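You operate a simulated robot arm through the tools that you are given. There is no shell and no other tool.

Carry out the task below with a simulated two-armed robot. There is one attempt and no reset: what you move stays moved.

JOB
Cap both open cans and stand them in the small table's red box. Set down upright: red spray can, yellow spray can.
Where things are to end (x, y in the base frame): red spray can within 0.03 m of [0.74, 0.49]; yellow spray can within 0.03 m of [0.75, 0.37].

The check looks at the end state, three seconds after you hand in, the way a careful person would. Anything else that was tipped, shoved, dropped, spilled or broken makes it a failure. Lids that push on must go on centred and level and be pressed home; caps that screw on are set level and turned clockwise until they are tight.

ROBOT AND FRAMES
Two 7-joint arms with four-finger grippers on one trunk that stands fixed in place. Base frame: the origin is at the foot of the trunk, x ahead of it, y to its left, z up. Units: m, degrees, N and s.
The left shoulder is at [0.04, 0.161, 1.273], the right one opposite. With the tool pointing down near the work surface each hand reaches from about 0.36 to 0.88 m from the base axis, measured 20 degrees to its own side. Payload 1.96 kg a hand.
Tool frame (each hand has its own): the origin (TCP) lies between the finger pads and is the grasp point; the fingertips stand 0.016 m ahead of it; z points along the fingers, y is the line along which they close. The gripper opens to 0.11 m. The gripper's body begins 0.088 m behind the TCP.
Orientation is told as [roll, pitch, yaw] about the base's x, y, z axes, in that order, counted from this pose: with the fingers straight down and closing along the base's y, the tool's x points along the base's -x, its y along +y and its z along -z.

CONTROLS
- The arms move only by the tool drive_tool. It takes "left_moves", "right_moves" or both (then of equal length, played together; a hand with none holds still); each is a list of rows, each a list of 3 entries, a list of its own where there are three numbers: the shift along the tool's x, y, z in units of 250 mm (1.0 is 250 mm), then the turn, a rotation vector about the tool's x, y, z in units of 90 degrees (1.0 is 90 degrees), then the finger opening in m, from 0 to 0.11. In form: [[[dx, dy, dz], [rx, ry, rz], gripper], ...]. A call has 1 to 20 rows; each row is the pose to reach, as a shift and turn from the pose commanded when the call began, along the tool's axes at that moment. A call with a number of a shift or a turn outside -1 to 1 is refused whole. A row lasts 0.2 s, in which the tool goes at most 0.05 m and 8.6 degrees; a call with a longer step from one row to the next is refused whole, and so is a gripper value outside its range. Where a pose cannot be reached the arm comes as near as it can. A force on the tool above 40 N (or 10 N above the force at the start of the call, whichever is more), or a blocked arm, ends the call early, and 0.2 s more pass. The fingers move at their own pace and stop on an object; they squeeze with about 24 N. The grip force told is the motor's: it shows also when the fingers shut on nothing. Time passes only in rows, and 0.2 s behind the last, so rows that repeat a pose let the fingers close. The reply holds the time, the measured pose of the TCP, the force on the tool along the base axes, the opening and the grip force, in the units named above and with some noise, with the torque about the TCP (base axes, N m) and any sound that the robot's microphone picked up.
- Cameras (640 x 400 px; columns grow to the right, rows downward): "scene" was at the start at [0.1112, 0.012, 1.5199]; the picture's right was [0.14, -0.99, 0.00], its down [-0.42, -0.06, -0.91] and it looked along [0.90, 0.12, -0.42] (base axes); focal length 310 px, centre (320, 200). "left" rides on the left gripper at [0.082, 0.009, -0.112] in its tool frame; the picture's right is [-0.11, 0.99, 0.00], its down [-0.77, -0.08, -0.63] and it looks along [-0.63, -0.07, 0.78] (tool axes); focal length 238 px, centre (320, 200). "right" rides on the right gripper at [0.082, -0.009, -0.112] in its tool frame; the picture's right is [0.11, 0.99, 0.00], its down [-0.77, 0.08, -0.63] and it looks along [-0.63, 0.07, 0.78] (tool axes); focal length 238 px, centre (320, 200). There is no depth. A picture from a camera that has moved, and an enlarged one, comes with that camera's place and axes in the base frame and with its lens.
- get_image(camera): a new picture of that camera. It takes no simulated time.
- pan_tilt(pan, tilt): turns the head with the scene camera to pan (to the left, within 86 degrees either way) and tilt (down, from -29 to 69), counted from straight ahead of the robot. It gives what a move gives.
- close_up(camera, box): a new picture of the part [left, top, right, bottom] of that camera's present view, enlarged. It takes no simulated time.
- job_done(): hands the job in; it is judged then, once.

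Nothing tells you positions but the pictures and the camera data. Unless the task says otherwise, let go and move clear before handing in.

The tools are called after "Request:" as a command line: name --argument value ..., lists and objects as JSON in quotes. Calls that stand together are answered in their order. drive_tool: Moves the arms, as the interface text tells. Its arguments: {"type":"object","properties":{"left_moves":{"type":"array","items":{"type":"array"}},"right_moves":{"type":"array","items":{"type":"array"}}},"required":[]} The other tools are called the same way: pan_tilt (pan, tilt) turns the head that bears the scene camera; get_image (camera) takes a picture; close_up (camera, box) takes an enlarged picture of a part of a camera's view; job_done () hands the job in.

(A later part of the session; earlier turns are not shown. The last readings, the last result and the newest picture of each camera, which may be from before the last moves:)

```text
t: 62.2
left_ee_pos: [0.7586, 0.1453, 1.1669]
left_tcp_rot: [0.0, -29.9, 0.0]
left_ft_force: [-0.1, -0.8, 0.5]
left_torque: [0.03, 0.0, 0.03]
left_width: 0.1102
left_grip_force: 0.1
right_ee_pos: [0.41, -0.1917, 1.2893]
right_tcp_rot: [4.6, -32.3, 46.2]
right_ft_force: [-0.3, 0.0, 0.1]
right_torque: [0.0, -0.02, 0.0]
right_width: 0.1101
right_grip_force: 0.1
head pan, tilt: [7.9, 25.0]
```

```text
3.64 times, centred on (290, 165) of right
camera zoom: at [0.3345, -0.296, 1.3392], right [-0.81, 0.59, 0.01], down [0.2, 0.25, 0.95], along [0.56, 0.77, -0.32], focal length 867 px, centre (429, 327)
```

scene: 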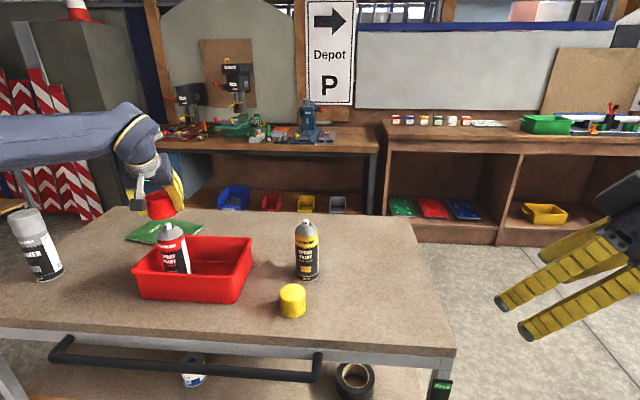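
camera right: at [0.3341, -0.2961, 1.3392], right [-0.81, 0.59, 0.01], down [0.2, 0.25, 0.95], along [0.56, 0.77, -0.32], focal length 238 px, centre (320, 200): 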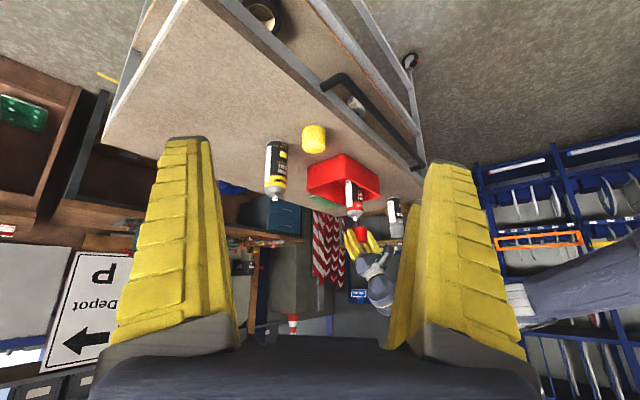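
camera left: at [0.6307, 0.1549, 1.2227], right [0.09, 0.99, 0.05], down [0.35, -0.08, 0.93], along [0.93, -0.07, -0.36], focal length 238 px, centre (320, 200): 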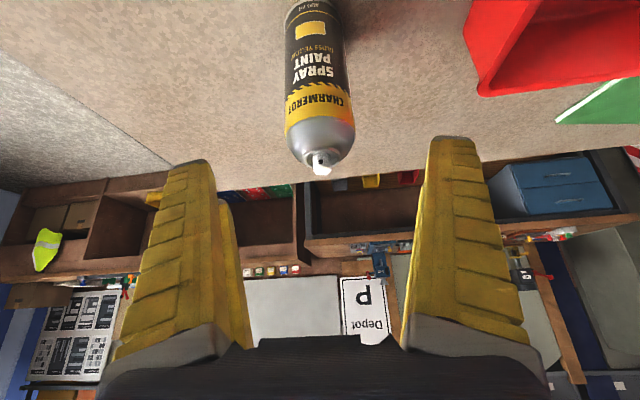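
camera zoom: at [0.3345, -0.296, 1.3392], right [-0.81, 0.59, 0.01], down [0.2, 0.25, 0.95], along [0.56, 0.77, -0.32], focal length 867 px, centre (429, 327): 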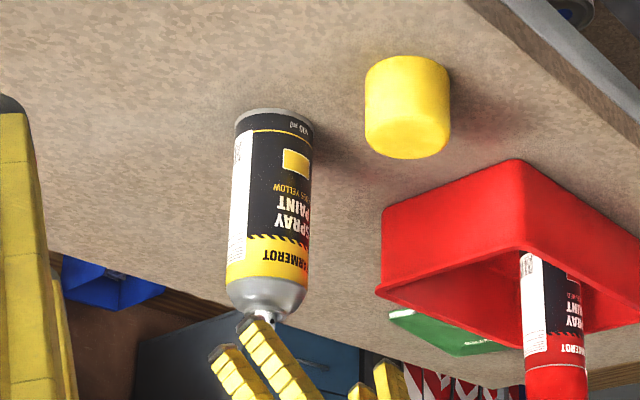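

Request:
drive_tool --left_moves '[[[0, -0.006, 0.1], [0, 0, 0], 0.11], [[0, -0.006, 0.2], [0, 0, 0], 0.11], [[0, -0.006, 0.3], [0, 0, 0], 0.11], [[0, -0.006, 0.4], [0, 0, 0], 0.11], [[0.003, -0.006, 0.478], [0, 0, 0], 0.11], [[0.003, -0.006, 0.478], [0, 0, 0], 0.1]]'

Request:
close_up --camera "left" --box '[180, 0, 480, 320]'

Request:
close_up --camera "right" --box '[230, 110, 350, 220]'

Request:
close_up --camera "scene" --box '[240, 150, 400, 310]'

```text
t: 63.6
left_ee_pos: [0.8178, 0.1421, 1.0628]
left_tcp_rot: [-0.1, -30.0, -0.1]
left_ft_force: [0.1, -0.5, -0.4]
left_torque: [0.01, 0.02, 0.05]
left_width: 0.1015
left_grip_force: 1.2
right_ee_pos: [0.41, -0.1906, 1.2896]
right_tcp_rot: [4.5, -32.2, 46.2]
right_ft_force: [0.2, 0.4, -0.2]
right_torque: [0.0, 0.0, 0.0]
right_width: 0.1101
right_grip_force: 0.1
head pan, tilt: [7.9, 25.0]
```

```text
1.25 times, centred on (330, 160) of left
camera zoom: at [0.6893, 0.1512, 1.118], right [0.09, 0.99, 0.05], down [0.35, -0.08, 0.93], along [0.93, -0.07, -0.36], focal length 298 px, centre (308, 250)
```

zoom: 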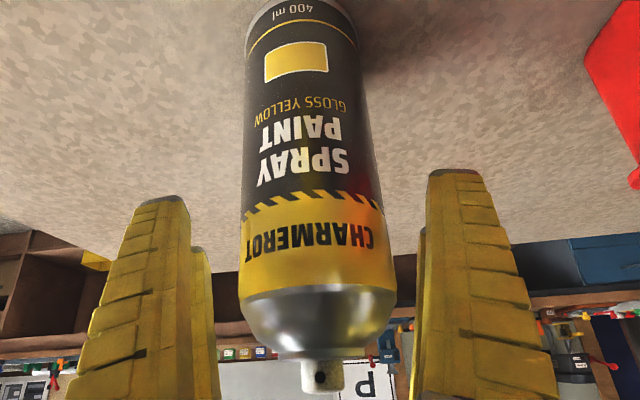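

```text
3.64 times, centred on (290, 165) of right
camera zoom: at [0.3344, -0.2958, 1.3393], right [-0.81, 0.59, 0.01], down [0.2, 0.25, 0.95], along [0.56, 0.77, -0.32], focal length 867 px, centre (429, 327)
```

zoom: 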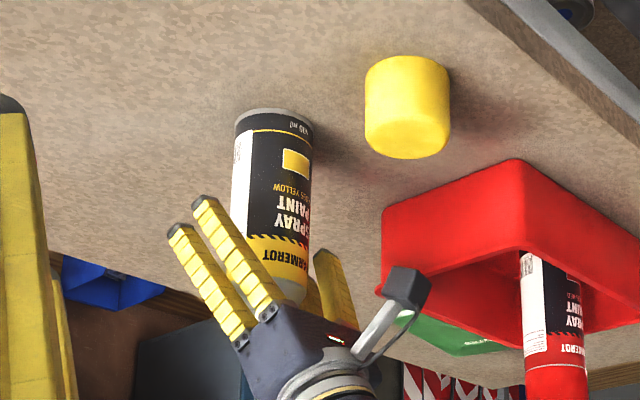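

```text
2.50 times, centred on (320, 230) of scene
camera zoom: at [0.1113, 0.0119, 1.5199], right [0.14, -0.99, 0.0], down [-0.42, -0.06, -0.91], along [0.9, 0.12, -0.42], focal length 776 px, centre (320, 125)
```

zoom: 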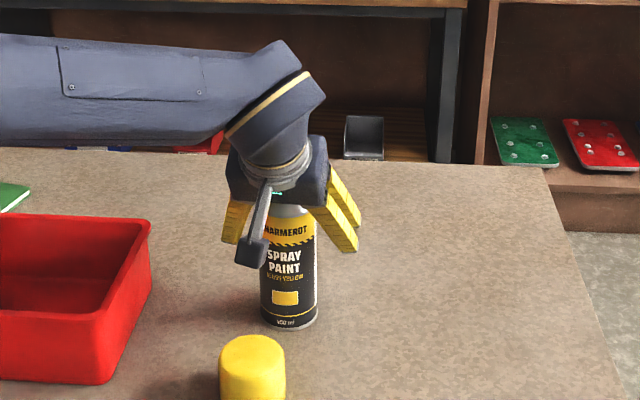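

Request:
drive_tool --left_moves '[[[0, 0.006, 0], [0, 0, 0], 0.1], [[0, 0.011, 0], [0, 0, 0], 0.1], [[0, 0.011, 0], [0, 0, 0], 0.1]]'

Request:
close_up --camera "left" --box '[180, 100, 480, 320]'

```text
t: 64.4
left_ee_pos: [0.8166, 0.147, 1.0618]
left_tcp_rot: [-0.1, -29.8, 0.0]
left_ft_force: [-0.8, 0.4, -1.1]
left_torque: [0.0, 0.03, -0.03]
left_width: 0.1014
left_grip_force: 0.6
right_ee_pos: [0.4092, -0.1911, 1.2904]
right_tcp_rot: [4.6, -32.2, 46.3]
right_ft_force: [-0.6, -0.2, 0.4]
right_torque: [0.04, -0.02, -0.01]
right_width: 0.1101
right_grip_force: 0.1
head pan, tilt: [7.9, 25.0]
```

```text
1.82 times, centred on (330, 210) of left
camera zoom: at [0.6895, 0.1549, 1.1179], right [0.09, 0.99, 0.05], down [0.35, -0.08, 0.93], along [0.93, -0.07, -0.36], focal length 433 px, centre (302, 182)
```

zoom: 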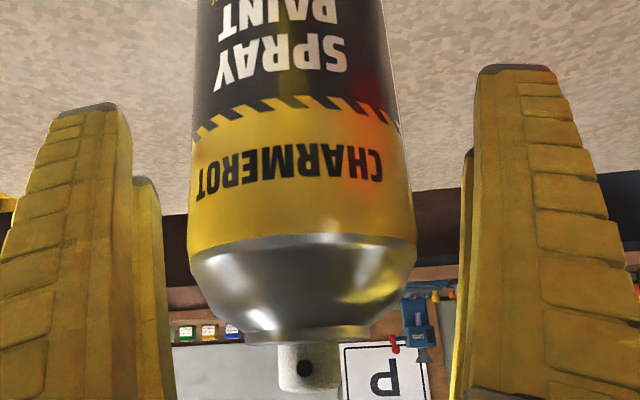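

Request:
drive_tool --left_moves '[[[0, -0.003, 0], [0, 0, 0], 0.085], [[0, -0.003, 0], [0, 0, 0], 0.075], [[0, -0.003, 0], [0, 0, 0], 0.068], [[0, -0.003, 0], [0, 0, 0], 0.06], [[0, -0.003, 0], [0, 0, 0], 0.04], [[0, -0.003, 0], [0, 0, 0], 0.0], [[0, -0.003, 0], [0, 0, 0], 0.0]]'

Request:
drive_tool --left_moves '[[[-0.02, 0, -0.035], [0, 0, 0], 0.0], [[-0.04, 0, -0.069], [0, 0, 0], 0.0], [[-0.06, 0, -0.104], [0, 0, 0], 0.0], [[-0.06, 0, -0.104], [0, 0, 0], 0.0]]'

Request:
close_up --camera "left" --box '[160, 0, 480, 320]'

Request:
close_up --camera "scene" --box '[240, 150, 400, 310]'

```text
t: 66.0
left_ee_pos: [0.8171, 0.1464, 1.0628]
left_tcp_rot: [0.0, -30.1, 0.1]
left_ft_force: [-1.1, 1.9, 4.8]
left_torque: [0.02, 0.47, -0.01]
left_width: 0.0624
left_grip_force: 24.4
right_ee_pos: [0.4091, -0.1908, 1.2894]
right_tcp_rot: [4.6, -32.2, 46.3]
right_ft_force: [0.3, 0.7, 0.1]
right_torque: [0.0, 0.0, -0.03]
right_width: 0.1101
right_grip_force: 0.1
head pan, tilt: [7.9, 25.0]
```

```text
t: 67.0
left_ee_pos: [0.8167, 0.1452, 1.0905]
left_tcp_rot: [-0.2, -30.0, 0.1]
left_ft_force: [-0.7, 0.0, -4.1]
left_torque: [0.0, -0.02, 0.0]
left_width: 0.0629
left_grip_force: 24.3
right_ee_pos: [0.4092, -0.1908, 1.2905]
right_tcp_rot: [4.7, -32.3, 46.2]
right_ft_force: [-0.2, -0.5, 0.3]
right_torque: [0.0, 0.0, 0.01]
right_width: 0.1102
right_grip_force: 0.1
head pan, tilt: [7.9, 25.0]
```

```text
1.25 times, centred on (320, 160) of left
camera zoom: at [0.6901, 0.1534, 1.1464], right [0.09, 0.99, 0.05], down [0.36, -0.08, 0.93], along [0.93, -0.07, -0.36], focal length 298 px, centre (320, 250)
```

zoom: 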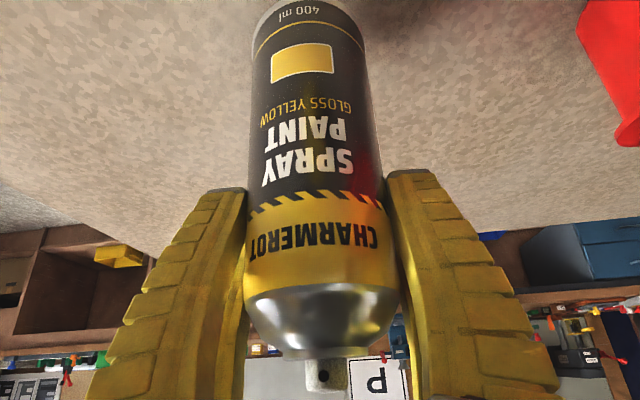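

```text
2.50 times, centred on (320, 230) of scene
camera zoom: at [0.1113, 0.012, 1.5199], right [0.14, -0.99, 0.0], down [-0.42, -0.06, -0.91], along [0.9, 0.12, -0.42], focal length 776 px, centre (320, 125)
```

zoom: 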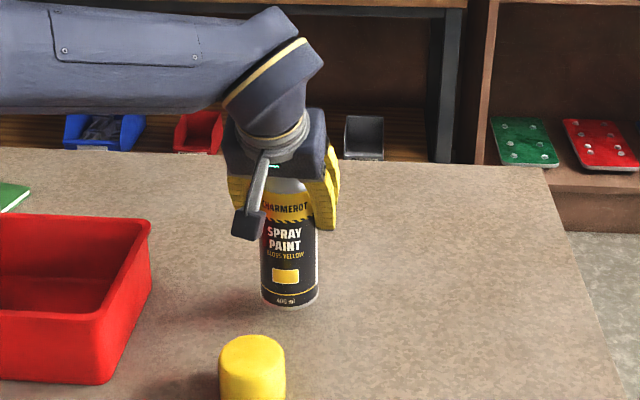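

The yellow can is gripped, centred and hanging level. I'm lifting it back and up, then swinging over the box.

Request:
drive_tool --left_moves '[[[0.003, 0.01, -0.107], [0, 0, 0], 0.0], [[0.005, 0.03, -0.214], [0, 0, 0], 0.0], [[0.008, 0.07, -0.321], [0, 0, 0], 0.0], [[0.01, 0.11, -0.427], [0, 0, 0], 0.0], [[0.012, 0.15, -0.534], [0, 0, 0], 0.0], [[0.014, 0.19, -0.641], [0, 0, 0], 0.0], [[0.016, 0.22, -0.748], [0, 0, 0], 0.0], [[0.016, 0.22, -0.748], [0, 0, 0], 0.0]]'

Request:
drive_tool --left_moves '[[[0, 0.12, 0], [0, 0, 0], 0.0], [[0, 0.24, 0], [0, 0, 0], 0.0], [[0, 0.36, 0], [0, 0, 0], 0.0], [[0, 0.48, 0], [0, 0, 0], 0.0], [[0, 0.6, 0], [0, 0, 0], 0.0], [[0, 0.7, 0], [0, 0, 0], 0.0], [[0, 0.7, 0], [0, 0, 0], 0.0]]'

Request:
get_image --camera "left"

Request:
close_up --camera "scene" --box '[100, 130, 300, 310]'

Request:
close_up --camera "right" --box '[280, 130, 400, 270]'

```text
t: 68.8
left_ee_pos: [0.7202, 0.2018, 1.2494]
left_tcp_rot: [-0.1, -29.9, 0.0]
left_ft_force: [-0.9, -0.3, -4.2]
left_torque: [0.03, -0.03, 0.04]
left_width: 0.0624
left_grip_force: 24.4
right_ee_pos: [0.4103, -0.1904, 1.2908]
right_tcp_rot: [4.5, -32.3, 46.2]
right_ft_force: [-0.3, -1.1, 0.2]
right_torque: [-0.01, -0.01, -0.01]
right_width: 0.1101
right_grip_force: 0.0
head pan, tilt: [7.9, 25.0]
```

```text
t: 70.4
left_ee_pos: [0.7199, 0.3757, 1.2512]
left_tcp_rot: [-0.2, -30.0, 0.0]
left_ft_force: [-0.2, -0.2, -4.6]
left_torque: [-0.02, -0.04, 0.0]
left_width: 0.0622
left_grip_force: 24.3
right_ee_pos: [0.41, -0.1901, 1.2883]
right_tcp_rot: [4.6, -32.2, 46.2]
right_ft_force: [0.4, -0.3, 0.4]
right_torque: [0.0, -0.02, -0.01]
right_width: 0.1098
right_grip_force: 0.1
head pan, tilt: [7.9, 25.0]
```

```text
taken
camera left: at [0.5929, 0.3849, 1.3065], right [0.09, 0.99, 0.05], down [0.35, -0.08, 0.93], along [0.93, -0.07, -0.36], focal length 238 px, centre (320, 200)
```

left: 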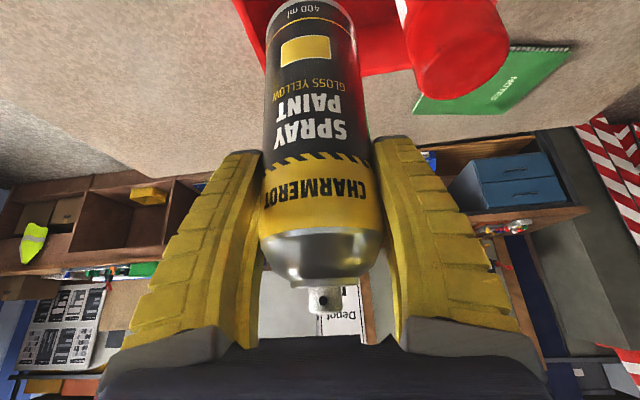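

```text
2.22 times, centred on (200, 220) of scene
camera zoom: at [0.1112, 0.0122, 1.5199], right [0.14, -0.99, 0.0], down [-0.42, -0.06, -0.91], along [0.9, 0.12, -0.42], focal length 689 px, centre (587, 156)
```

zoom: 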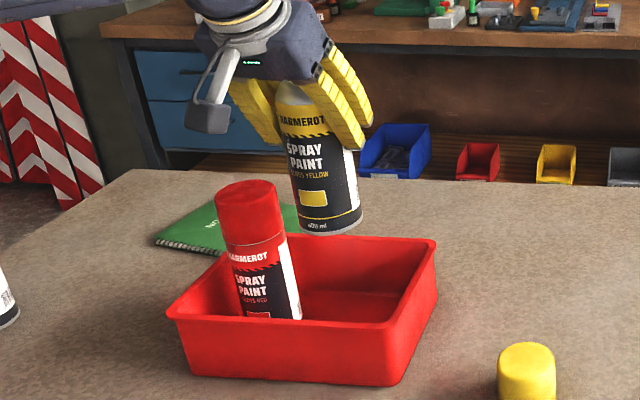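

```text
2.86 times, centred on (340, 200) of right
camera zoom: at [0.3343, -0.2956, 1.3394], right [-0.81, 0.59, 0.01], down [0.2, 0.25, 0.95], along [0.56, 0.77, -0.32], focal length 681 px, centre (263, 200)
```

zoom: 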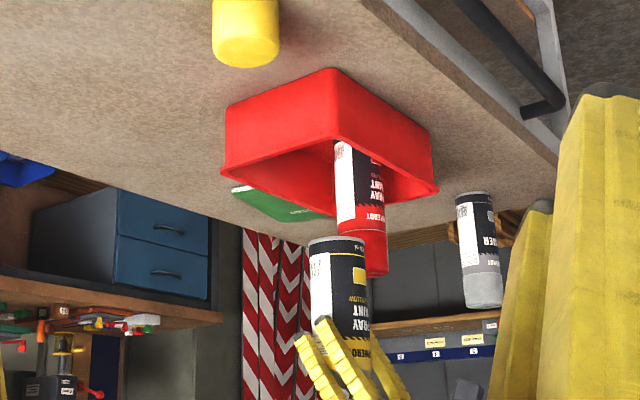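

Request:
drive_tool --left_moves '[[[0.0205, 0, 0.113], [0, 0, 0], 0.0], [[0.041, 0, 0.226], [0, 0, 0], 0.0], [[0.0615, 0, 0.339], [0, 0, 0], 0.0], [[0.1155, 0, 0.4325], [0, 0, 0], 0.0], [[0.1695, 0, 0.526], [0, 0, 0], 0.0], [[0.2235, 0, 0.6196], [0, 0, 0], 0.0], [[0.2235, 0, 0.6196], [0, 0, 0], 0.0]]'

Request:
close_up --camera "scene" --box '[110, 160, 270, 310]'

Request:
close_up --camera "right" --box '[300, 140, 400, 250]'

Request:
get_image --camera "left"

```text
t: 72.0
left_ee_pos: [0.7496, 0.3747, 1.0888]
left_tcp_rot: [-0.1, -29.8, -0.1]
left_ft_force: [-0.2, 1.1, -3.4]
left_torque: [-0.02, -0.02, 0.0]
left_width: 0.0622
left_grip_force: 23.7
right_ee_pos: [0.4099, -0.1898, 1.2884]
right_tcp_rot: [4.7, -32.2, 46.3]
right_ft_force: [-0.3, -0.1, 0.0]
right_torque: [0.01, 0.02, 0.0]
right_width: 0.1101
right_grip_force: 0.1
head pan, tilt: [7.9, 25.0]
```

```text
2.67 times, centred on (190, 235) of scene
camera zoom: at [0.1115, 0.0121, 1.5199], right [0.14, -0.99, 0.0], down [-0.42, -0.06, -0.91], along [0.9, 0.12, -0.42], focal length 827 px, centre (667, 107)
```

zoom: 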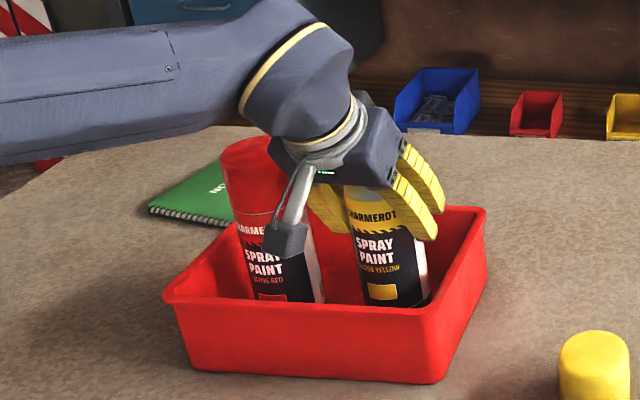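

```text
3.64 times, centred on (350, 195) of right
camera zoom: at [0.3346, -0.2957, 1.3393], right [-0.81, 0.59, 0.01], down [0.2, 0.25, 0.95], along [0.56, 0.77, -0.32], focal length 867 px, centre (211, 218)
```

zoom: 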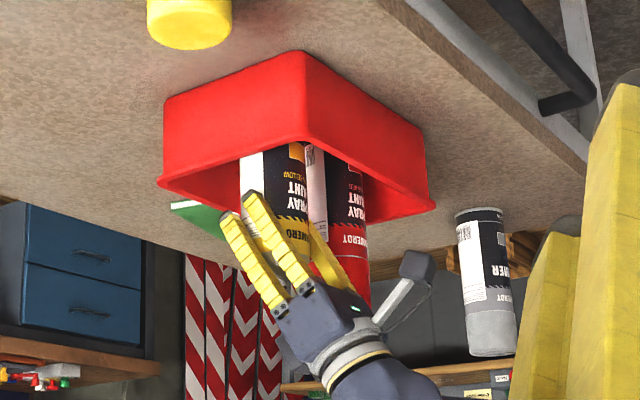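

```text
taken
camera left: at [0.622, 0.3835, 1.1445], right [0.09, 0.99, 0.05], down [0.35, -0.08, 0.93], along [0.93, -0.07, -0.36], focal length 238 px, centre (320, 200)
```

left: 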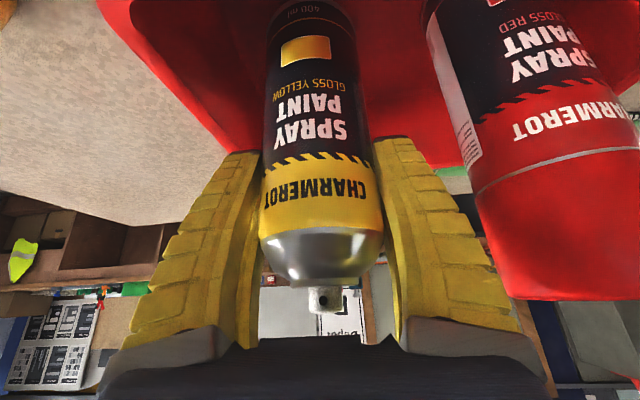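

Request:
drive_tool --left_moves '[[[0.011, 0, 0.019], [0, 0, 0], 0.0], [[0.022, 0, 0.038], [0, 0, 0], 0.0], [[0.032, 0, 0.0554], [0, 0, 0], 0.0], [[0.032, 0, 0.0554], [0, 0, 0], 0.0]]'

Request:
drive_tool --left_moves '[[[0.002, 0, 0.0035], [0, 0, 0], 0.0], [[0.004, 0, 0.007], [0, 0, 0], 0.0], [[0.004, 0, 0.007], [0, 0, 0], 0.0]]'

```text
t: 73.0
left_ee_pos: [0.7495, 0.375, 1.0737]
left_tcp_rot: [0.0, -29.9, 0.0]
left_ft_force: [0.1, -0.2, -3.3]
left_torque: [0.03, -0.01, 0.02]
left_width: 0.0624
left_grip_force: 24.3
right_ee_pos: [0.409, -0.191, 1.2882]
right_tcp_rot: [4.7, -32.2, 46.1]
right_ft_force: [-0.5, 0.1, 0.5]
right_torque: [-0.04, 0.03, 0.02]
right_width: 0.1101
right_grip_force: 0.1
head pan, tilt: [7.9, 25.0]
```

```text
t: 73.8
left_ee_pos: [0.7493, 0.3749, 1.071]
left_tcp_rot: [-0.1, -30.0, 0.0]
left_ft_force: [-0.4, 0.2, -4.9]
left_torque: [-0.02, -0.02, 0.0]
left_width: 0.0624
left_grip_force: 23.9
right_ee_pos: [0.4102, -0.1887, 1.2895]
right_tcp_rot: [4.7, -32.2, 46.1]
right_ft_force: [-0.5, 0.9, -0.9]
right_torque: [0.01, 0.03, -0.01]
right_width: 0.1103
right_grip_force: 0.0
head pan, tilt: [7.9, 25.0]
```

Request:
drive_tool --left_moves '[[[0.002, 0, 0.0035], [0, 0, 0], 0.0], [[0.004, 0, 0.007], [0, 0, 0], 0.0], [[0.004, 0, 0.007], [0, 0, 0], 0.0]]'

```text
t: 74.6
left_ee_pos: [0.749, 0.3767, 1.0692]
left_tcp_rot: [-0.1, -29.9, -0.1]
left_ft_force: [0.7, -0.5, -3.1]
left_torque: [0.02, -0.03, 0.01]
left_width: 0.0623
left_grip_force: 24.2
right_ee_pos: [0.409, -0.1901, 1.2896]
right_tcp_rot: [4.7, -32.2, 46.3]
right_ft_force: [0.6, 0.6, -0.9]
right_torque: [-0.01, 0.01, -0.02]
right_width: 0.1098
right_grip_force: 0.0
head pan, tilt: [7.9, 25.0]
```

Request:
drive_tool --left_moves '[[[0.0015, 0, 0.0026], [0, 0, 0], 0.0], [[0.003, 0, 0.0052], [0, 0, 0], 0.0], [[0.003, 0, 0.0052], [0, 0, 0], 0.0]]'

```text
t: 75.4
left_ee_pos: [0.7496, 0.3753, 1.0675]
left_tcp_rot: [-0.2, -30.0, -0.1]
left_ft_force: [-0.2, 1.0, -0.6]
left_torque: [0.0, 0.07, -0.02]
left_width: 0.0626
left_grip_force: 24.3
right_ee_pos: [0.4095, -0.1905, 1.29]
right_tcp_rot: [4.7, -32.4, 46.2]
right_ft_force: [-0.4, 0.0, 0.0]
right_torque: [0.02, 0.01, -0.02]
right_width: 0.11
right_grip_force: 0.0
head pan, tilt: [7.9, 25.0]
```

Contact is starting. I'm going down a hair more, then releasing.

Request:
drive_tool --left_moves '[[[0.0014, 0, 0.0024], [0, 0, 0], 0.0], [[0.0014, 0, 0.0024], [0, 0, 0], 0.0]]'

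Request:
drive_tool --left_moves '[[[0, 0, 0], [0, 0, 0], 0.065], [[0, 0, 0], [0, 0, 0], 0.069], [[0, 0, 0], [0, 0, 0], 0.075], [[0, 0, 0], [0, 0, 0], 0.08], [[0, 0, 0], [0, 0, 0], 0.08]]'

Request:
get_image --camera "left"

Request:
close_up --camera "scene" --box '[130, 200, 250, 300]'

Request:
close_up --camera "right" --box '[310, 150, 390, 240]'

```text
t: 76.0
left_ee_pos: [0.7505, 0.3756, 1.0663]
left_tcp_rot: [-0.1, -30.0, 0.1]
left_ft_force: [-2.6, -1.9, 4.5]
left_torque: [0.01, 0.31, 0.12]
left_width: 0.0623
left_grip_force: 24.1
right_ee_pos: [0.4097, -0.1921, 1.2899]
right_tcp_rot: [4.6, -32.3, 46.2]
right_ft_force: [-0.7, -0.2, -0.3]
right_torque: [-0.03, 0.02, 0.0]
right_width: 0.11
right_grip_force: 0.0
head pan, tilt: [7.9, 25.0]
```

```text
t: 77.2
left_ee_pos: [0.749, 0.3763, 1.066]
left_tcp_rot: [-0.1, -30.0, 0.0]
left_ft_force: [-0.1, 0.0, 0.6]
left_torque: [0.04, 0.0, 0.02]
left_width: 0.0829
left_grip_force: 2.0
right_ee_pos: [0.4101, -0.1914, 1.2882]
right_tcp_rot: [4.7, -32.3, 46.2]
right_ft_force: [-0.3, -0.6, -0.4]
right_torque: [-0.02, 0.0, 0.01]
right_width: 0.11
right_grip_force: 0.0
head pan, tilt: [7.9, 25.0]
```

```text
taken
camera left: at [0.6224, 0.3853, 1.1218], right [0.09, 0.99, 0.05], down [0.35, -0.08, 0.93], along [0.93, -0.07, -0.36], focal length 238 px, centre (320, 200)
```

left: 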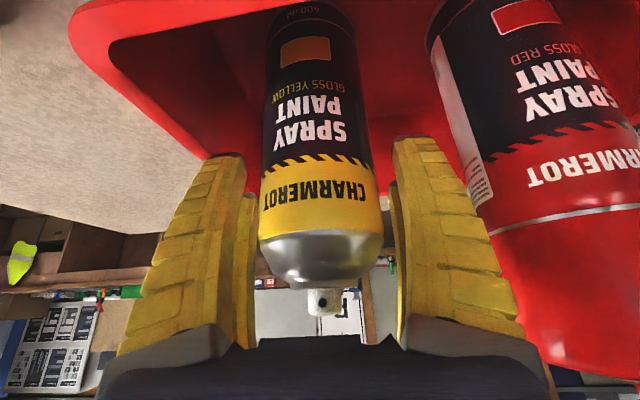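

```text
4.00 times, centred on (190, 250) of scene
camera zoom: at [0.1112, 0.012, 1.5199], right [0.14, -0.99, 0.0], down [-0.42, -0.06, -0.91], along [0.9, 0.12, -0.42], focal length 1241 px, centre (840, 0)
```

zoom: 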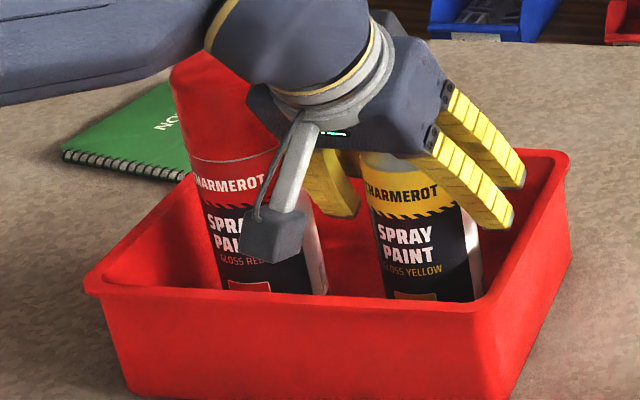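

```text
4.44 times, centred on (350, 195) of right
camera zoom: at [0.3343, -0.2958, 1.3393], right [-0.81, 0.59, 0.01], down [0.2, 0.25, 0.95], along [0.56, 0.77, -0.32], focal length 1059 px, centre (187, 222)
```

zoom: 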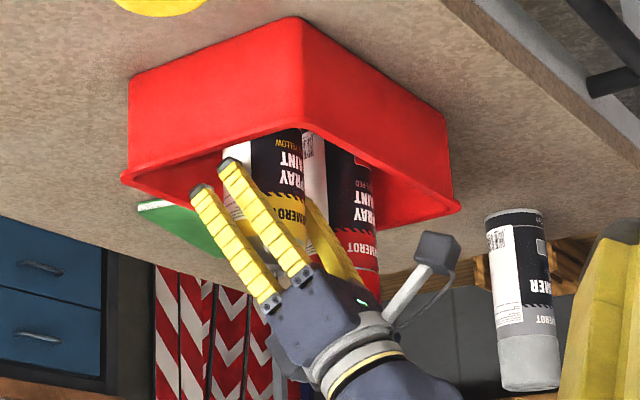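

The yellow can is released. I'm retreating along the tool axis with the fingers only moderately open, so they stay clear of the red can.

Request:
drive_tool --left_moves '[[[0, 0, -0.06], [0, 0, 0], 0.082], [[0, 0, -0.16], [0, 0, 0], 0.086], [[0, 0, -0.28], [0, 0, 0], 0.09], [[0, 0, -0.4], [0, 0, 0], 0.09], [[0, 0, -0.52], [0, 0, 0], 0.1], [[0, 0, -0.6], [0, 0, 0], 0.11], [[0, 0, -0.6], [0, 0, 0], 0.11]]'

Request:
get_image --camera "left"

Request:
close_up --camera "scene" --box '[130, 200, 250, 300]'

Request:
close_up --camera "right" --box '[310, 150, 390, 240]'

```text
t: 78.8
left_ee_pos: [0.676, 0.3756, 1.1976]
left_tcp_rot: [-0.1, -29.9, 0.0]
left_ft_force: [-0.1, 0.1, 0.4]
left_torque: [0.0, -0.02, 0.0]
left_width: 0.1101
left_grip_force: 0.0
right_ee_pos: [0.4096, -0.1901, 1.2895]
right_tcp_rot: [4.6, -32.3, 46.3]
right_ft_force: [0.3, -0.1, 0.2]
right_torque: [0.02, -0.01, 0.03]
right_width: 0.1102
right_grip_force: 0.1
head pan, tilt: [7.9, 25.0]
```

```text
taken
camera left: at [0.5487, 0.3835, 1.2531], right [0.09, 0.99, 0.05], down [0.35, -0.08, 0.93], along [0.93, -0.07, -0.36], focal length 238 px, centre (320, 200)
```

left: 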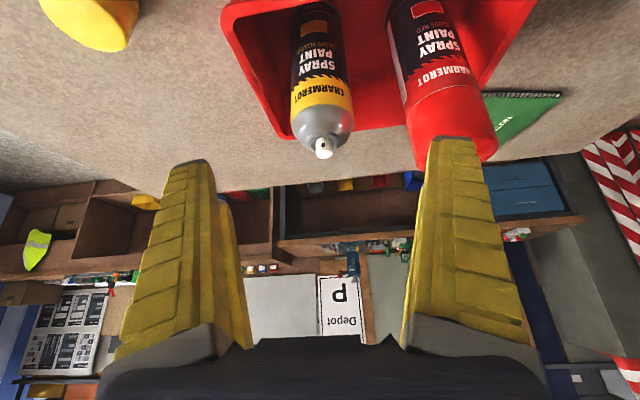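

```text
4.00 times, centred on (190, 250) of scene
camera zoom: at [0.111, 0.012, 1.5199], right [0.14, -0.99, 0.0], down [-0.42, -0.06, -0.91], along [0.9, 0.12, -0.42], focal length 1241 px, centre (840, 0)
```

zoom: 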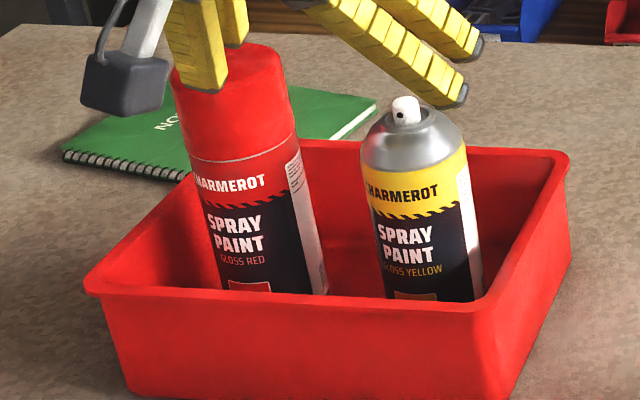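

```text
4.44 times, centred on (350, 195) of right
camera zoom: at [0.3342, -0.2958, 1.3394], right [-0.81, 0.59, 0.01], down [0.2, 0.25, 0.95], along [0.56, 0.77, -0.32], focal length 1059 px, centre (187, 222)
```

zoom: 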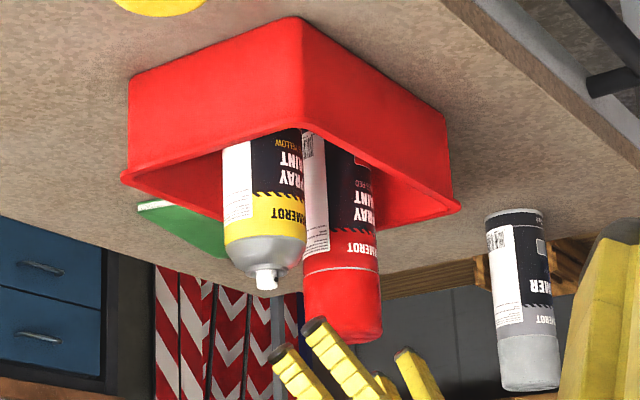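

Both cans are upright in the box, yellow at about (0.749, 0.376). Now I'm going for the yellow cap near (0.684, 0.159).

Request:
drive_tool --left_moves '[[[0.052, -0.108, 0.026], [0, 0, 0], 0.11], [[0.104, -0.216, 0.053], [0, 0, 0], 0.11], [[0.157, -0.325, 0.079], [0, 0, 0], 0.11], [[0.209, -0.433, 0.106], [0, 0, 0], 0.11], [[0.261, -0.541, 0.132], [0, 0, 0], 0.11], [[0.313, -0.65, 0.159], [0, 0, 0], 0.11], [[0.366, -0.758, 0.185], [0, 0, 0], 0.11], [[0.418, -0.866, 0.2115], [0, 0, 0], 0.11], [[0.418, -0.866, 0.2115], [0, 0, 0], 0.11]]'

Request:
get_image --camera "left"

Request:
close_up --camera "left" --box '[270, 40, 370, 150]'

```text
t: 80.8
left_ee_pos: [0.608, 0.1596, 1.0992]
left_tcp_rot: [-0.1, -29.8, 0.0]
left_ft_force: [0.1, -0.3, 0.1]
left_torque: [0.01, 0.03, 0.0]
left_width: 0.11
left_grip_force: 0.0
right_ee_pos: [0.4103, -0.1915, 1.2899]
right_tcp_rot: [4.8, -32.3, 46.2]
right_ft_force: [0.7, -0.1, -0.5]
right_torque: [0.03, 0.05, 0.0]
right_width: 0.11
right_grip_force: 0.0
head pan, tilt: [7.9, 25.0]
```

```text
taken
camera left: at [0.4813, 0.1688, 1.1545], right [0.09, 0.99, 0.05], down [0.35, -0.08, 0.93], along [0.93, -0.07, -0.36], focal length 238 px, centre (320, 200)
```

left: 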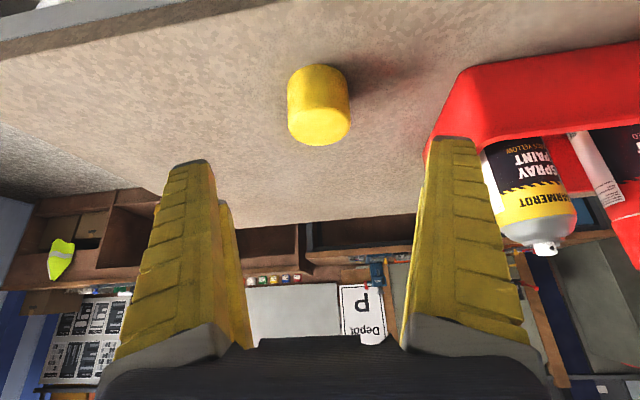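

```text
3.64 times, centred on (320, 95) of left
camera zoom: at [0.4813, 0.1688, 1.1545], right [0.09, 0.99, 0.05], down [0.35, -0.08, 0.93], along [0.93, -0.07, -0.36], focal length 867 px, centre (320, 582)
```

zoom: 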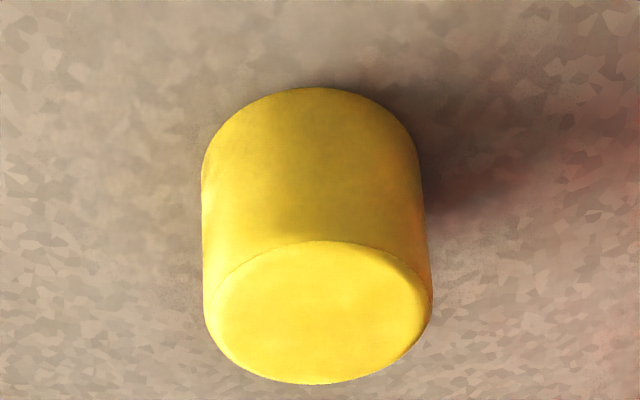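

The yellow cap is at about (0.683, 0.158), almost straight along the tool axis. I'm advancing in two steps.

Request:
drive_tool --left_moves '[[[-0.003, -0.001, 0.1], [0, 0, 0], 0.11], [[-0.006, -0.002, 0.2], [0, 0, 0], 0.11], [[-0.009, -0.003, 0.3], [0, 0, 0], 0.11], [[-0.012, -0.004, 0.4], [0, 0, 0], 0.11], [[-0.014, -0.005, 0.48], [0, 0, 0], 0.11], [[-0.015, -0.005, 0.555], [0, 0, 0], 0.11], [[-0.015, -0.005, 0.555], [0, 0, 0], 0.1]]'

Request:
get_image --camera "left"

Request:
close_up --camera "right" --box '[260, 100, 360, 190]'

```text
t: 82.4
left_ee_pos: [0.6819, 0.1577, 0.9809]
left_tcp_rot: [-0.1, -29.9, 0.0]
left_ft_force: [-0.6, 0.1, -0.2]
left_torque: [0.01, 0.05, 0.02]
left_width: 0.1013
left_grip_force: 0.5
right_ee_pos: [0.4105, -0.1904, 1.2897]
right_tcp_rot: [4.7, -32.3, 46.2]
right_ft_force: [-0.2, 0.9, 0.1]
right_torque: [0.0, 0.02, 0.02]
right_width: 0.1102
right_grip_force: 0.1
head pan, tilt: [7.9, 25.0]
```

```text
taken
camera left: at [0.5552, 0.1668, 1.0374], right [0.09, 0.99, 0.05], down [0.35, -0.08, 0.93], along [0.93, -0.07, -0.36], focal length 238 px, centre (320, 200)
```

left: 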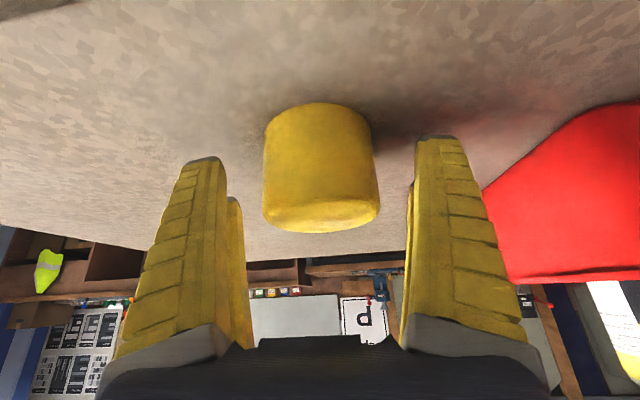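

```text
4.44 times, centred on (310, 145) of right
camera zoom: at [0.3344, -0.2958, 1.3393], right [-0.81, 0.59, 0.01], down [0.2, 0.25, 0.95], along [0.56, 0.77, -0.32], focal length 1059 px, centre (364, 444)
```

zoom: 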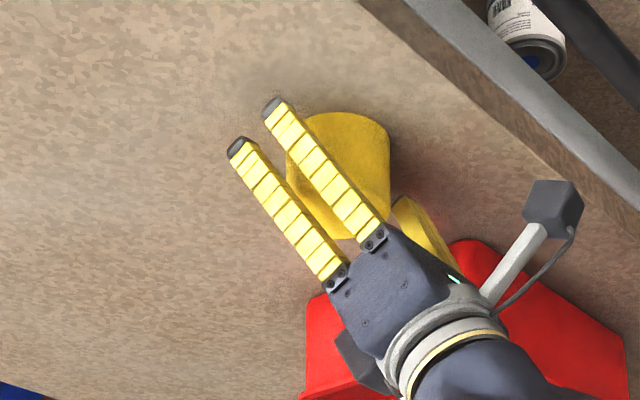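

Request:
drive_tool --left_moves '[[[0, 0.002, 0.003], [0, 0, 0], 0.088], [[0, 0.002, 0.003], [0, 0, 0], 0.078], [[0, 0.002, 0.003], [0, 0, 0], 0.07], [[0, 0.002, 0.003], [0, 0, 0], 0.064], [[0, 0.002, 0.003], [0, 0, 0], 0.05], [[0, 0.002, 0.003], [0, 0, 0], 0.0], [[0, 0.002, 0.003], [0, 0, 0], 0.0]]'

Request:
drive_tool --left_moves '[[[-0.02, 0, -0.035], [0, 0, 0], 0.0], [[-0.04, 0, -0.069], [0, 0, 0], 0.0], [[-0.06, 0, -0.104], [0, 0, 0], 0.0], [[-0.08, 0, -0.139], [0, 0, 0], 0.0], [[-0.08, 0, -0.139], [0, 0, 0], 0.0]]'

Request:
close_up --camera "left" --box '[220, 80, 420, 260]'

Request:
close_up --camera "scene" --box '[230, 190, 370, 320]'

```text
t: 84.0
left_ee_pos: [0.6844, 0.159, 0.9807]
left_tcp_rot: [-0.1, -30.0, 0.0]
left_ft_force: [-2.2, -0.6, 5.1]
left_torque: [0.05, 0.2, 0.05]
left_width: 0.0595
left_grip_force: 24.2
right_ee_pos: [0.4085, -0.1891, 1.2894]
right_tcp_rot: [4.6, -32.3, 46.2]
right_ft_force: [0.0, 0.2, 0.3]
right_torque: [0.02, -0.01, 0.0]
right_width: 0.11
right_grip_force: 0.0
head pan, tilt: [7.9, 25.0]
```

```text
t: 85.2
left_ee_pos: [0.6837, 0.1584, 1.0204]
left_tcp_rot: [-0.2, -29.9, 0.1]
left_ft_force: [-0.4, -0.2, -0.5]
left_torque: [0.0, -0.01, -0.03]
left_width: 0.0591
left_grip_force: 23.7
right_ee_pos: [0.4096, -0.19, 1.2893]
right_tcp_rot: [4.7, -32.2, 46.2]
right_ft_force: [0.4, 0.2, 0.1]
right_torque: [-0.01, 0.02, -0.02]
right_width: 0.1098
right_grip_force: 0.0
head pan, tilt: [7.9, 25.0]
```

```text
2.22 times, centred on (320, 170) of left
camera zoom: at [0.5556, 0.1666, 1.0768], right [0.09, 0.99, 0.05], down [0.35, -0.08, 0.93], along [0.93, -0.07, -0.36], focal length 530 px, centre (320, 267)
```

zoom: 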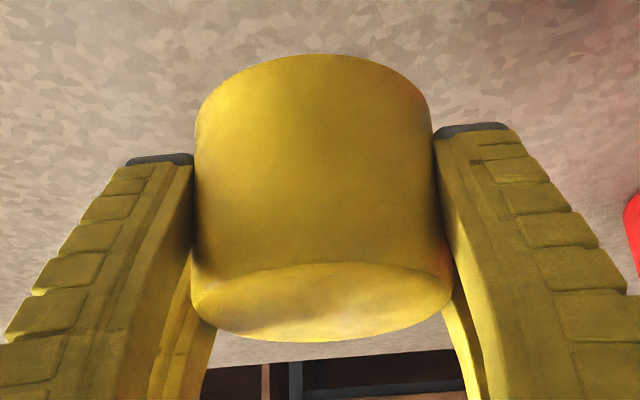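

```text
3.08 times, centred on (300, 255) of scene
camera zoom: at [0.1111, 0.012, 1.5199], right [0.14, -0.99, 0.0], down [-0.42, -0.06, -0.91], along [0.9, 0.12, -0.42], focal length 955 px, centre (382, 31)
```

zoom: 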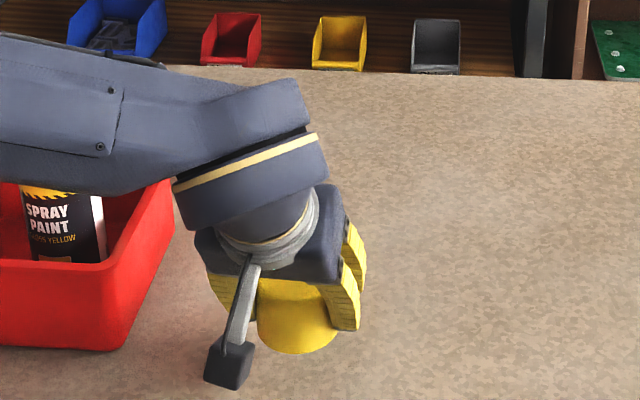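

The yellow cap is gripped and sits the same way as the red one did. I'm carrying it up and over to the yellow can.

Request:
drive_tool --left_moves '[[[-0.046, 0, -0.112], [0, 0, 0], 0.0], [[-0.092, 0, -0.224], [0, 0, 0], 0.0], [[-0.139, 0, -0.336], [0, 0, 0], 0.0], [[-0.185, 0, -0.448], [0, 0, 0], 0.0], [[-0.231, 0, -0.56], [0, 0, 0], 0.0], [[-0.277, 0, -0.6715], [0, 0, 0], 0.0], [[-0.277, 0, -0.6715], [0, 0, 0], 0.0]]'

Request:
drive_tool --left_moves '[[[-0.013, 0.11, 0.0075], [0, 0, 0], 0.0], [[-0.026, 0.22, 0.015], [0, 0, 0], 0.0], [[-0.039, 0.33, 0.0225], [0, 0, 0], 0.0], [[-0.052, 0.44, 0.03], [0, 0, 0], 0.0], [[-0.065, 0.55, 0.0375], [0, 0, 0], 0.0], [[-0.078, 0.66, 0.045], [0, 0, 0], 0.0], [[-0.091, 0.77, 0.0525], [0, 0, 0], 0.0], [[-0.104, 0.87, 0.06], [0, 0, 0], 0.0], [[-0.104, 0.87, 0.06], [0, 0, 0], 0.0]]'

Request:
drive_tool --left_moves '[[[-0.068, 0, 0.04], [0, 0, 0], 0.0], [[-0.136, 0, 0.08], [0, 0, 0], 0.0], [[-0.195, 0, 0.125], [0, 0, 0], 0.0], [[-0.195, 0, 0.125], [0, 0, 0], 0.0]]'

Request:
close_up --camera "scene" --box '[130, 160, 250, 260]'

Request:
close_up --camera "right" --box '[310, 150, 390, 240]'

Request:
get_image --camera "left"

```text
t: 86.8
left_ee_pos: [0.6603, 0.1601, 1.2]
left_tcp_rot: [-0.1, -30.0, -0.1]
left_ft_force: [0.0, -0.4, -0.2]
left_torque: [-0.01, 0.01, 0.03]
left_width: 0.0592
left_grip_force: 24.1
right_ee_pos: [0.4102, -0.1899, 1.2888]
right_tcp_rot: [4.5, -32.3, 46.2]
right_ft_force: [0.6, 0.6, 0.3]
right_torque: [-0.06, 0.02, -0.01]
right_width: 0.1102
right_grip_force: 0.1
head pan, tilt: [7.9, 25.0]
```

```text
t: 88.8
left_ee_pos: [0.6892, 0.3754, 1.2011]
left_tcp_rot: [-0.1, -29.9, 0.0]
left_ft_force: [-0.8, -0.1, -0.1]
left_torque: [0.01, 0.01, 0.0]
left_width: 0.0588
left_grip_force: 24.2
right_ee_pos: [0.4095, -0.1904, 1.2897]
right_tcp_rot: [4.6, -32.3, 46.3]
right_ft_force: [0.6, 0.8, -0.1]
right_torque: [0.02, 0.03, -0.01]
right_width: 0.1102
right_grip_force: 0.1
head pan, tilt: [7.9, 25.0]
```

```text
t: 89.8
left_ee_pos: [0.7488, 0.3749, 1.2006]
left_tcp_rot: [-0.2, -29.9, 0.1]
left_ft_force: [-0.1, 0.6, 0.1]
left_torque: [-0.05, 0.03, 0.02]
left_width: 0.0592
left_grip_force: 23.4
right_ee_pos: [0.4095, -0.1911, 1.2907]
right_tcp_rot: [4.7, -32.3, 46.2]
right_ft_force: [-0.4, 0.3, 0.5]
right_torque: [-0.04, 0.02, 0.01]
right_width: 0.1101
right_grip_force: 0.0
head pan, tilt: [7.9, 25.0]
```

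```text
4.00 times, centred on (190, 210) of scene
camera zoom: at [0.1114, 0.0119, 1.5199], right [0.14, -0.99, 0.0], down [-0.42, -0.06, -0.91], along [0.9, 0.12, -0.42], focal length 1241 px, centre (840, 160)
```

zoom: 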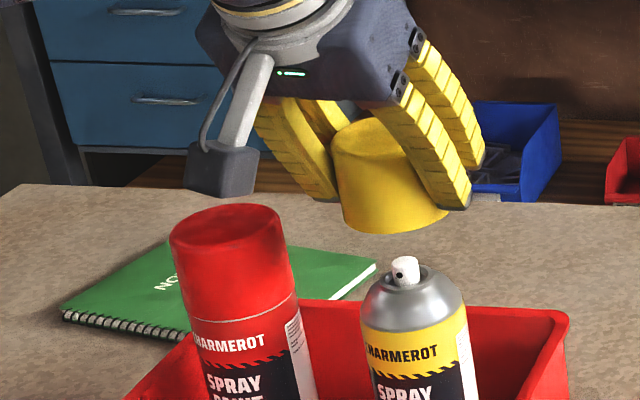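

```text
4.44 times, centred on (350, 195) of right
camera zoom: at [0.3345, -0.2959, 1.3393], right [-0.81, 0.59, 0.01], down [0.2, 0.25, 0.95], along [0.56, 0.77, -0.32], focal length 1059 px, centre (187, 222)
```

zoom: 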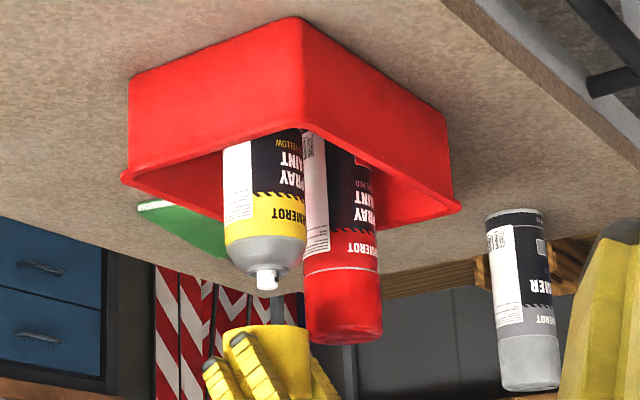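

```text
taken
camera left: at [0.6207, 0.3831, 1.2547], right [0.09, 0.99, 0.05], down [0.35, -0.08, 0.93], along [0.93, -0.07, -0.36], focal length 238 px, centre (320, 200)
```

left: 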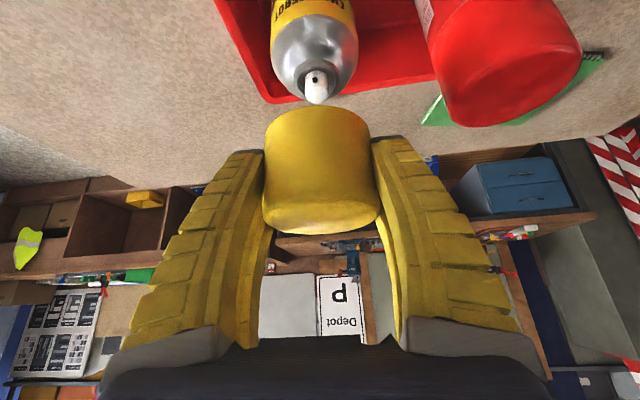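

The yellow cap is right above its can. I'm lowering to just over the nozzle and measuring the alignment from three views.

Request:
drive_tool --left_moves '[[[0.025, 0, 0.0433], [0, 0, 0], 0.0], [[0.05, 0, 0.0866], [0, 0, 0], 0.0], [[0.05, 0, 0.0866], [0, 0, 0], 0.0]]'

Request:
close_up --camera "right" --box '[324, 190, 364, 230]'

Request:
close_up --camera "left" --box '[250, 20, 390, 120]'

Request:
close_up --camera "scene" --box '[205, 190, 260, 245]'

```text
t: 90.6
left_ee_pos: [0.7472, 0.3741, 1.1721]
left_tcp_rot: [-0.1, -30.0, -0.1]
left_ft_force: [0.3, -0.5, 0.2]
left_torque: [0.0, -0.01, 0.06]
left_width: 0.0592
left_grip_force: 23.9
right_ee_pos: [0.4089, -0.1902, 1.2891]
right_tcp_rot: [4.5, -32.4, 46.3]
right_ft_force: [-0.1, 0.4, 0.4]
right_torque: [0.02, -0.02, 0.0]
right_width: 0.1104
right_grip_force: 0.1
head pan, tilt: [7.9, 25.0]
```

```text
10.00 times, centred on (344, 210) of right
camera zoom: at [0.3343, -0.2958, 1.3393], right [-0.81, 0.59, 0.01], down [0.2, 0.25, 0.95], along [0.56, 0.77, -0.32], focal length 2384 px, centre (80, 100)
```

zoom: 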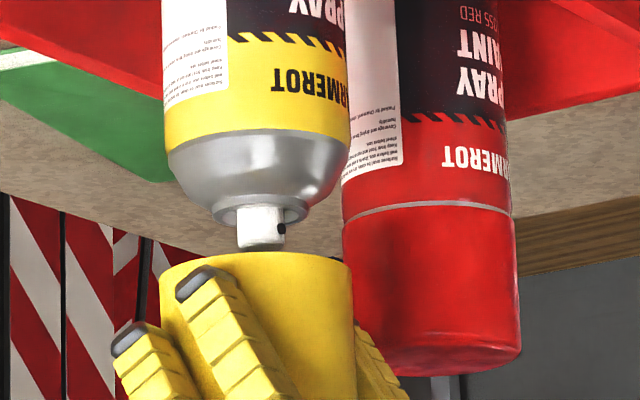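

```text
4.00 times, centred on (320, 70) of left
camera zoom: at [0.6204, 0.3831, 1.2287], right [0.09, 0.99, 0.05], down [0.35, -0.08, 0.93], along [0.93, -0.07, -0.36], focal length 953 px, centre (320, 720)
```

zoom: 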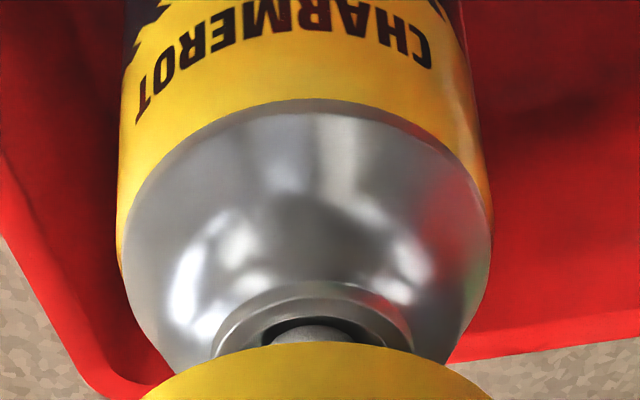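

```text
7.27 times, centred on (232, 218) of scene
camera zoom: at [0.1111, 0.0119, 1.5199], right [0.14, -0.99, 0.0], down [-0.42, -0.06, -0.91], along [0.9, 0.12, -0.42], focal length 2256 px, centre (956, 73)
```

zoom: 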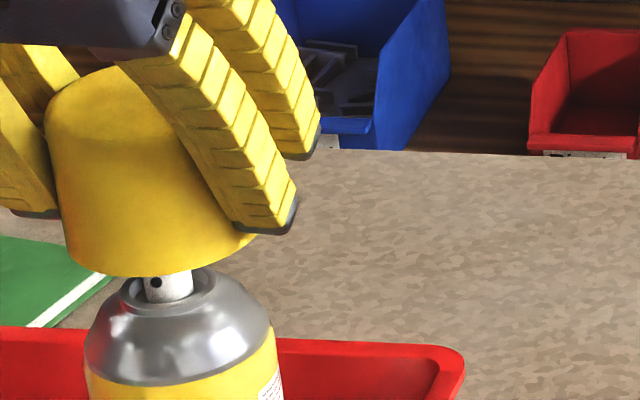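

The cap is within about 2 mm of the can's axis. I'm making a small correction and lowering so the nozzle enters the cap.

Request:
drive_tool --left_moves '[[[0.0035, 0.006, -0.002], [0, 0, 0], 0.0], [[0.017, 0.006, 0.021], [0, 0, 0], 0.0], [[0.03, 0.006, 0.044], [0, 0, 0], 0.0], [[0.0435, 0.006, 0.0673], [0, 0, 0], 0.0], [[0.0435, 0.006, 0.0673], [0, 0, 0], 0.0]]'

Request:
close_up --camera "right" --box '[324, 190, 364, 230]'

Request:
close_up --camera "left" --box '[250, 20, 390, 120]'

Request:
close_up --camera "scene" --box '[205, 195, 250, 240]'

```text
t: 91.8
left_ee_pos: [0.7469, 0.3774, 1.1513]
left_tcp_rot: [-0.1, -30.0, 0.0]
left_ft_force: [-0.6, 0.0, 0.0]
left_torque: [0.02, 0.0, 0.01]
left_width: 0.059
left_grip_force: 24.4
right_ee_pos: [0.4088, -0.1902, 1.2901]
right_tcp_rot: [4.7, -32.3, 46.3]
right_ft_force: [-0.5, 0.0, 0.3]
right_torque: [0.01, 0.02, 0.01]
right_width: 0.1101
right_grip_force: 0.1
head pan, tilt: [7.9, 25.0]
```

```text
10.00 times, centred on (344, 210) of right
camera zoom: at [0.3343, -0.2958, 1.3393], right [-0.81, 0.59, 0.01], down [0.2, 0.25, 0.95], along [0.56, 0.77, -0.32], focal length 2384 px, centre (80, 100)
```

zoom: 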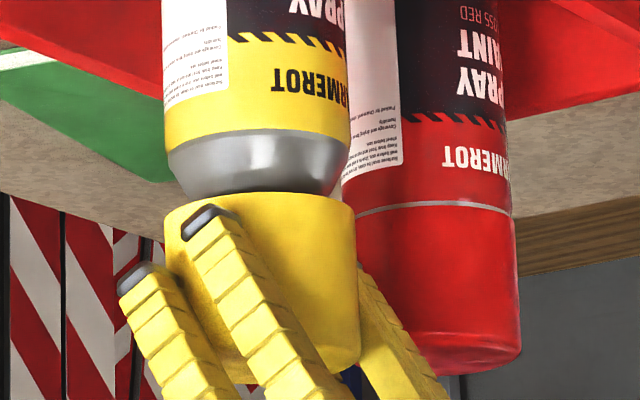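

```text
4.00 times, centred on (320, 70) of left
camera zoom: at [0.6194, 0.3855, 1.2079], right [0.09, 0.99, 0.05], down [0.35, -0.08, 0.93], along [0.93, -0.07, -0.36], focal length 953 px, centre (320, 720)
```

zoom: 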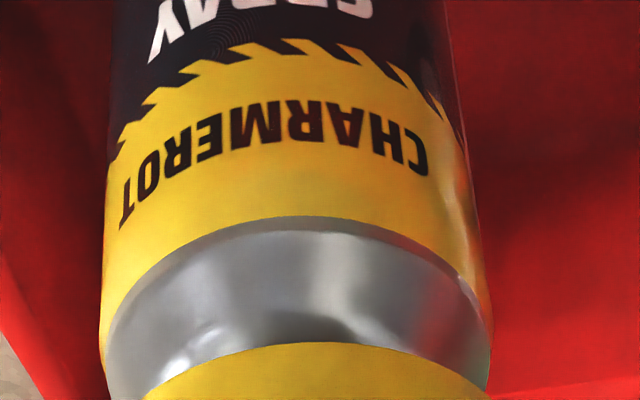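

```text
8.89 times, centred on (228, 218) of scene
camera zoom: at [0.1112, 0.012, 1.5199], right [0.14, -0.99, 0.0], down [-0.42, -0.06, -0.91], along [0.9, 0.12, -0.42], focal length 2758 px, centre (1142, 44)
```

zoom: 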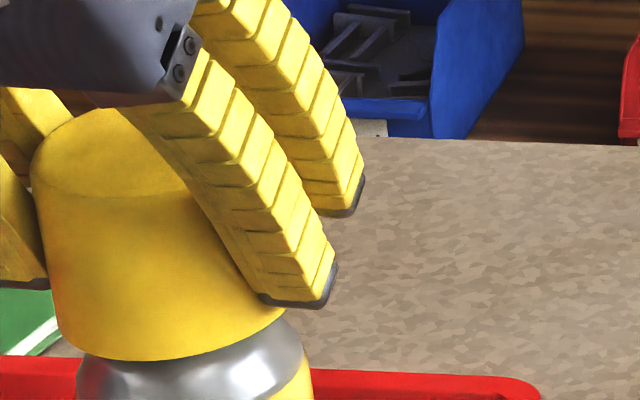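

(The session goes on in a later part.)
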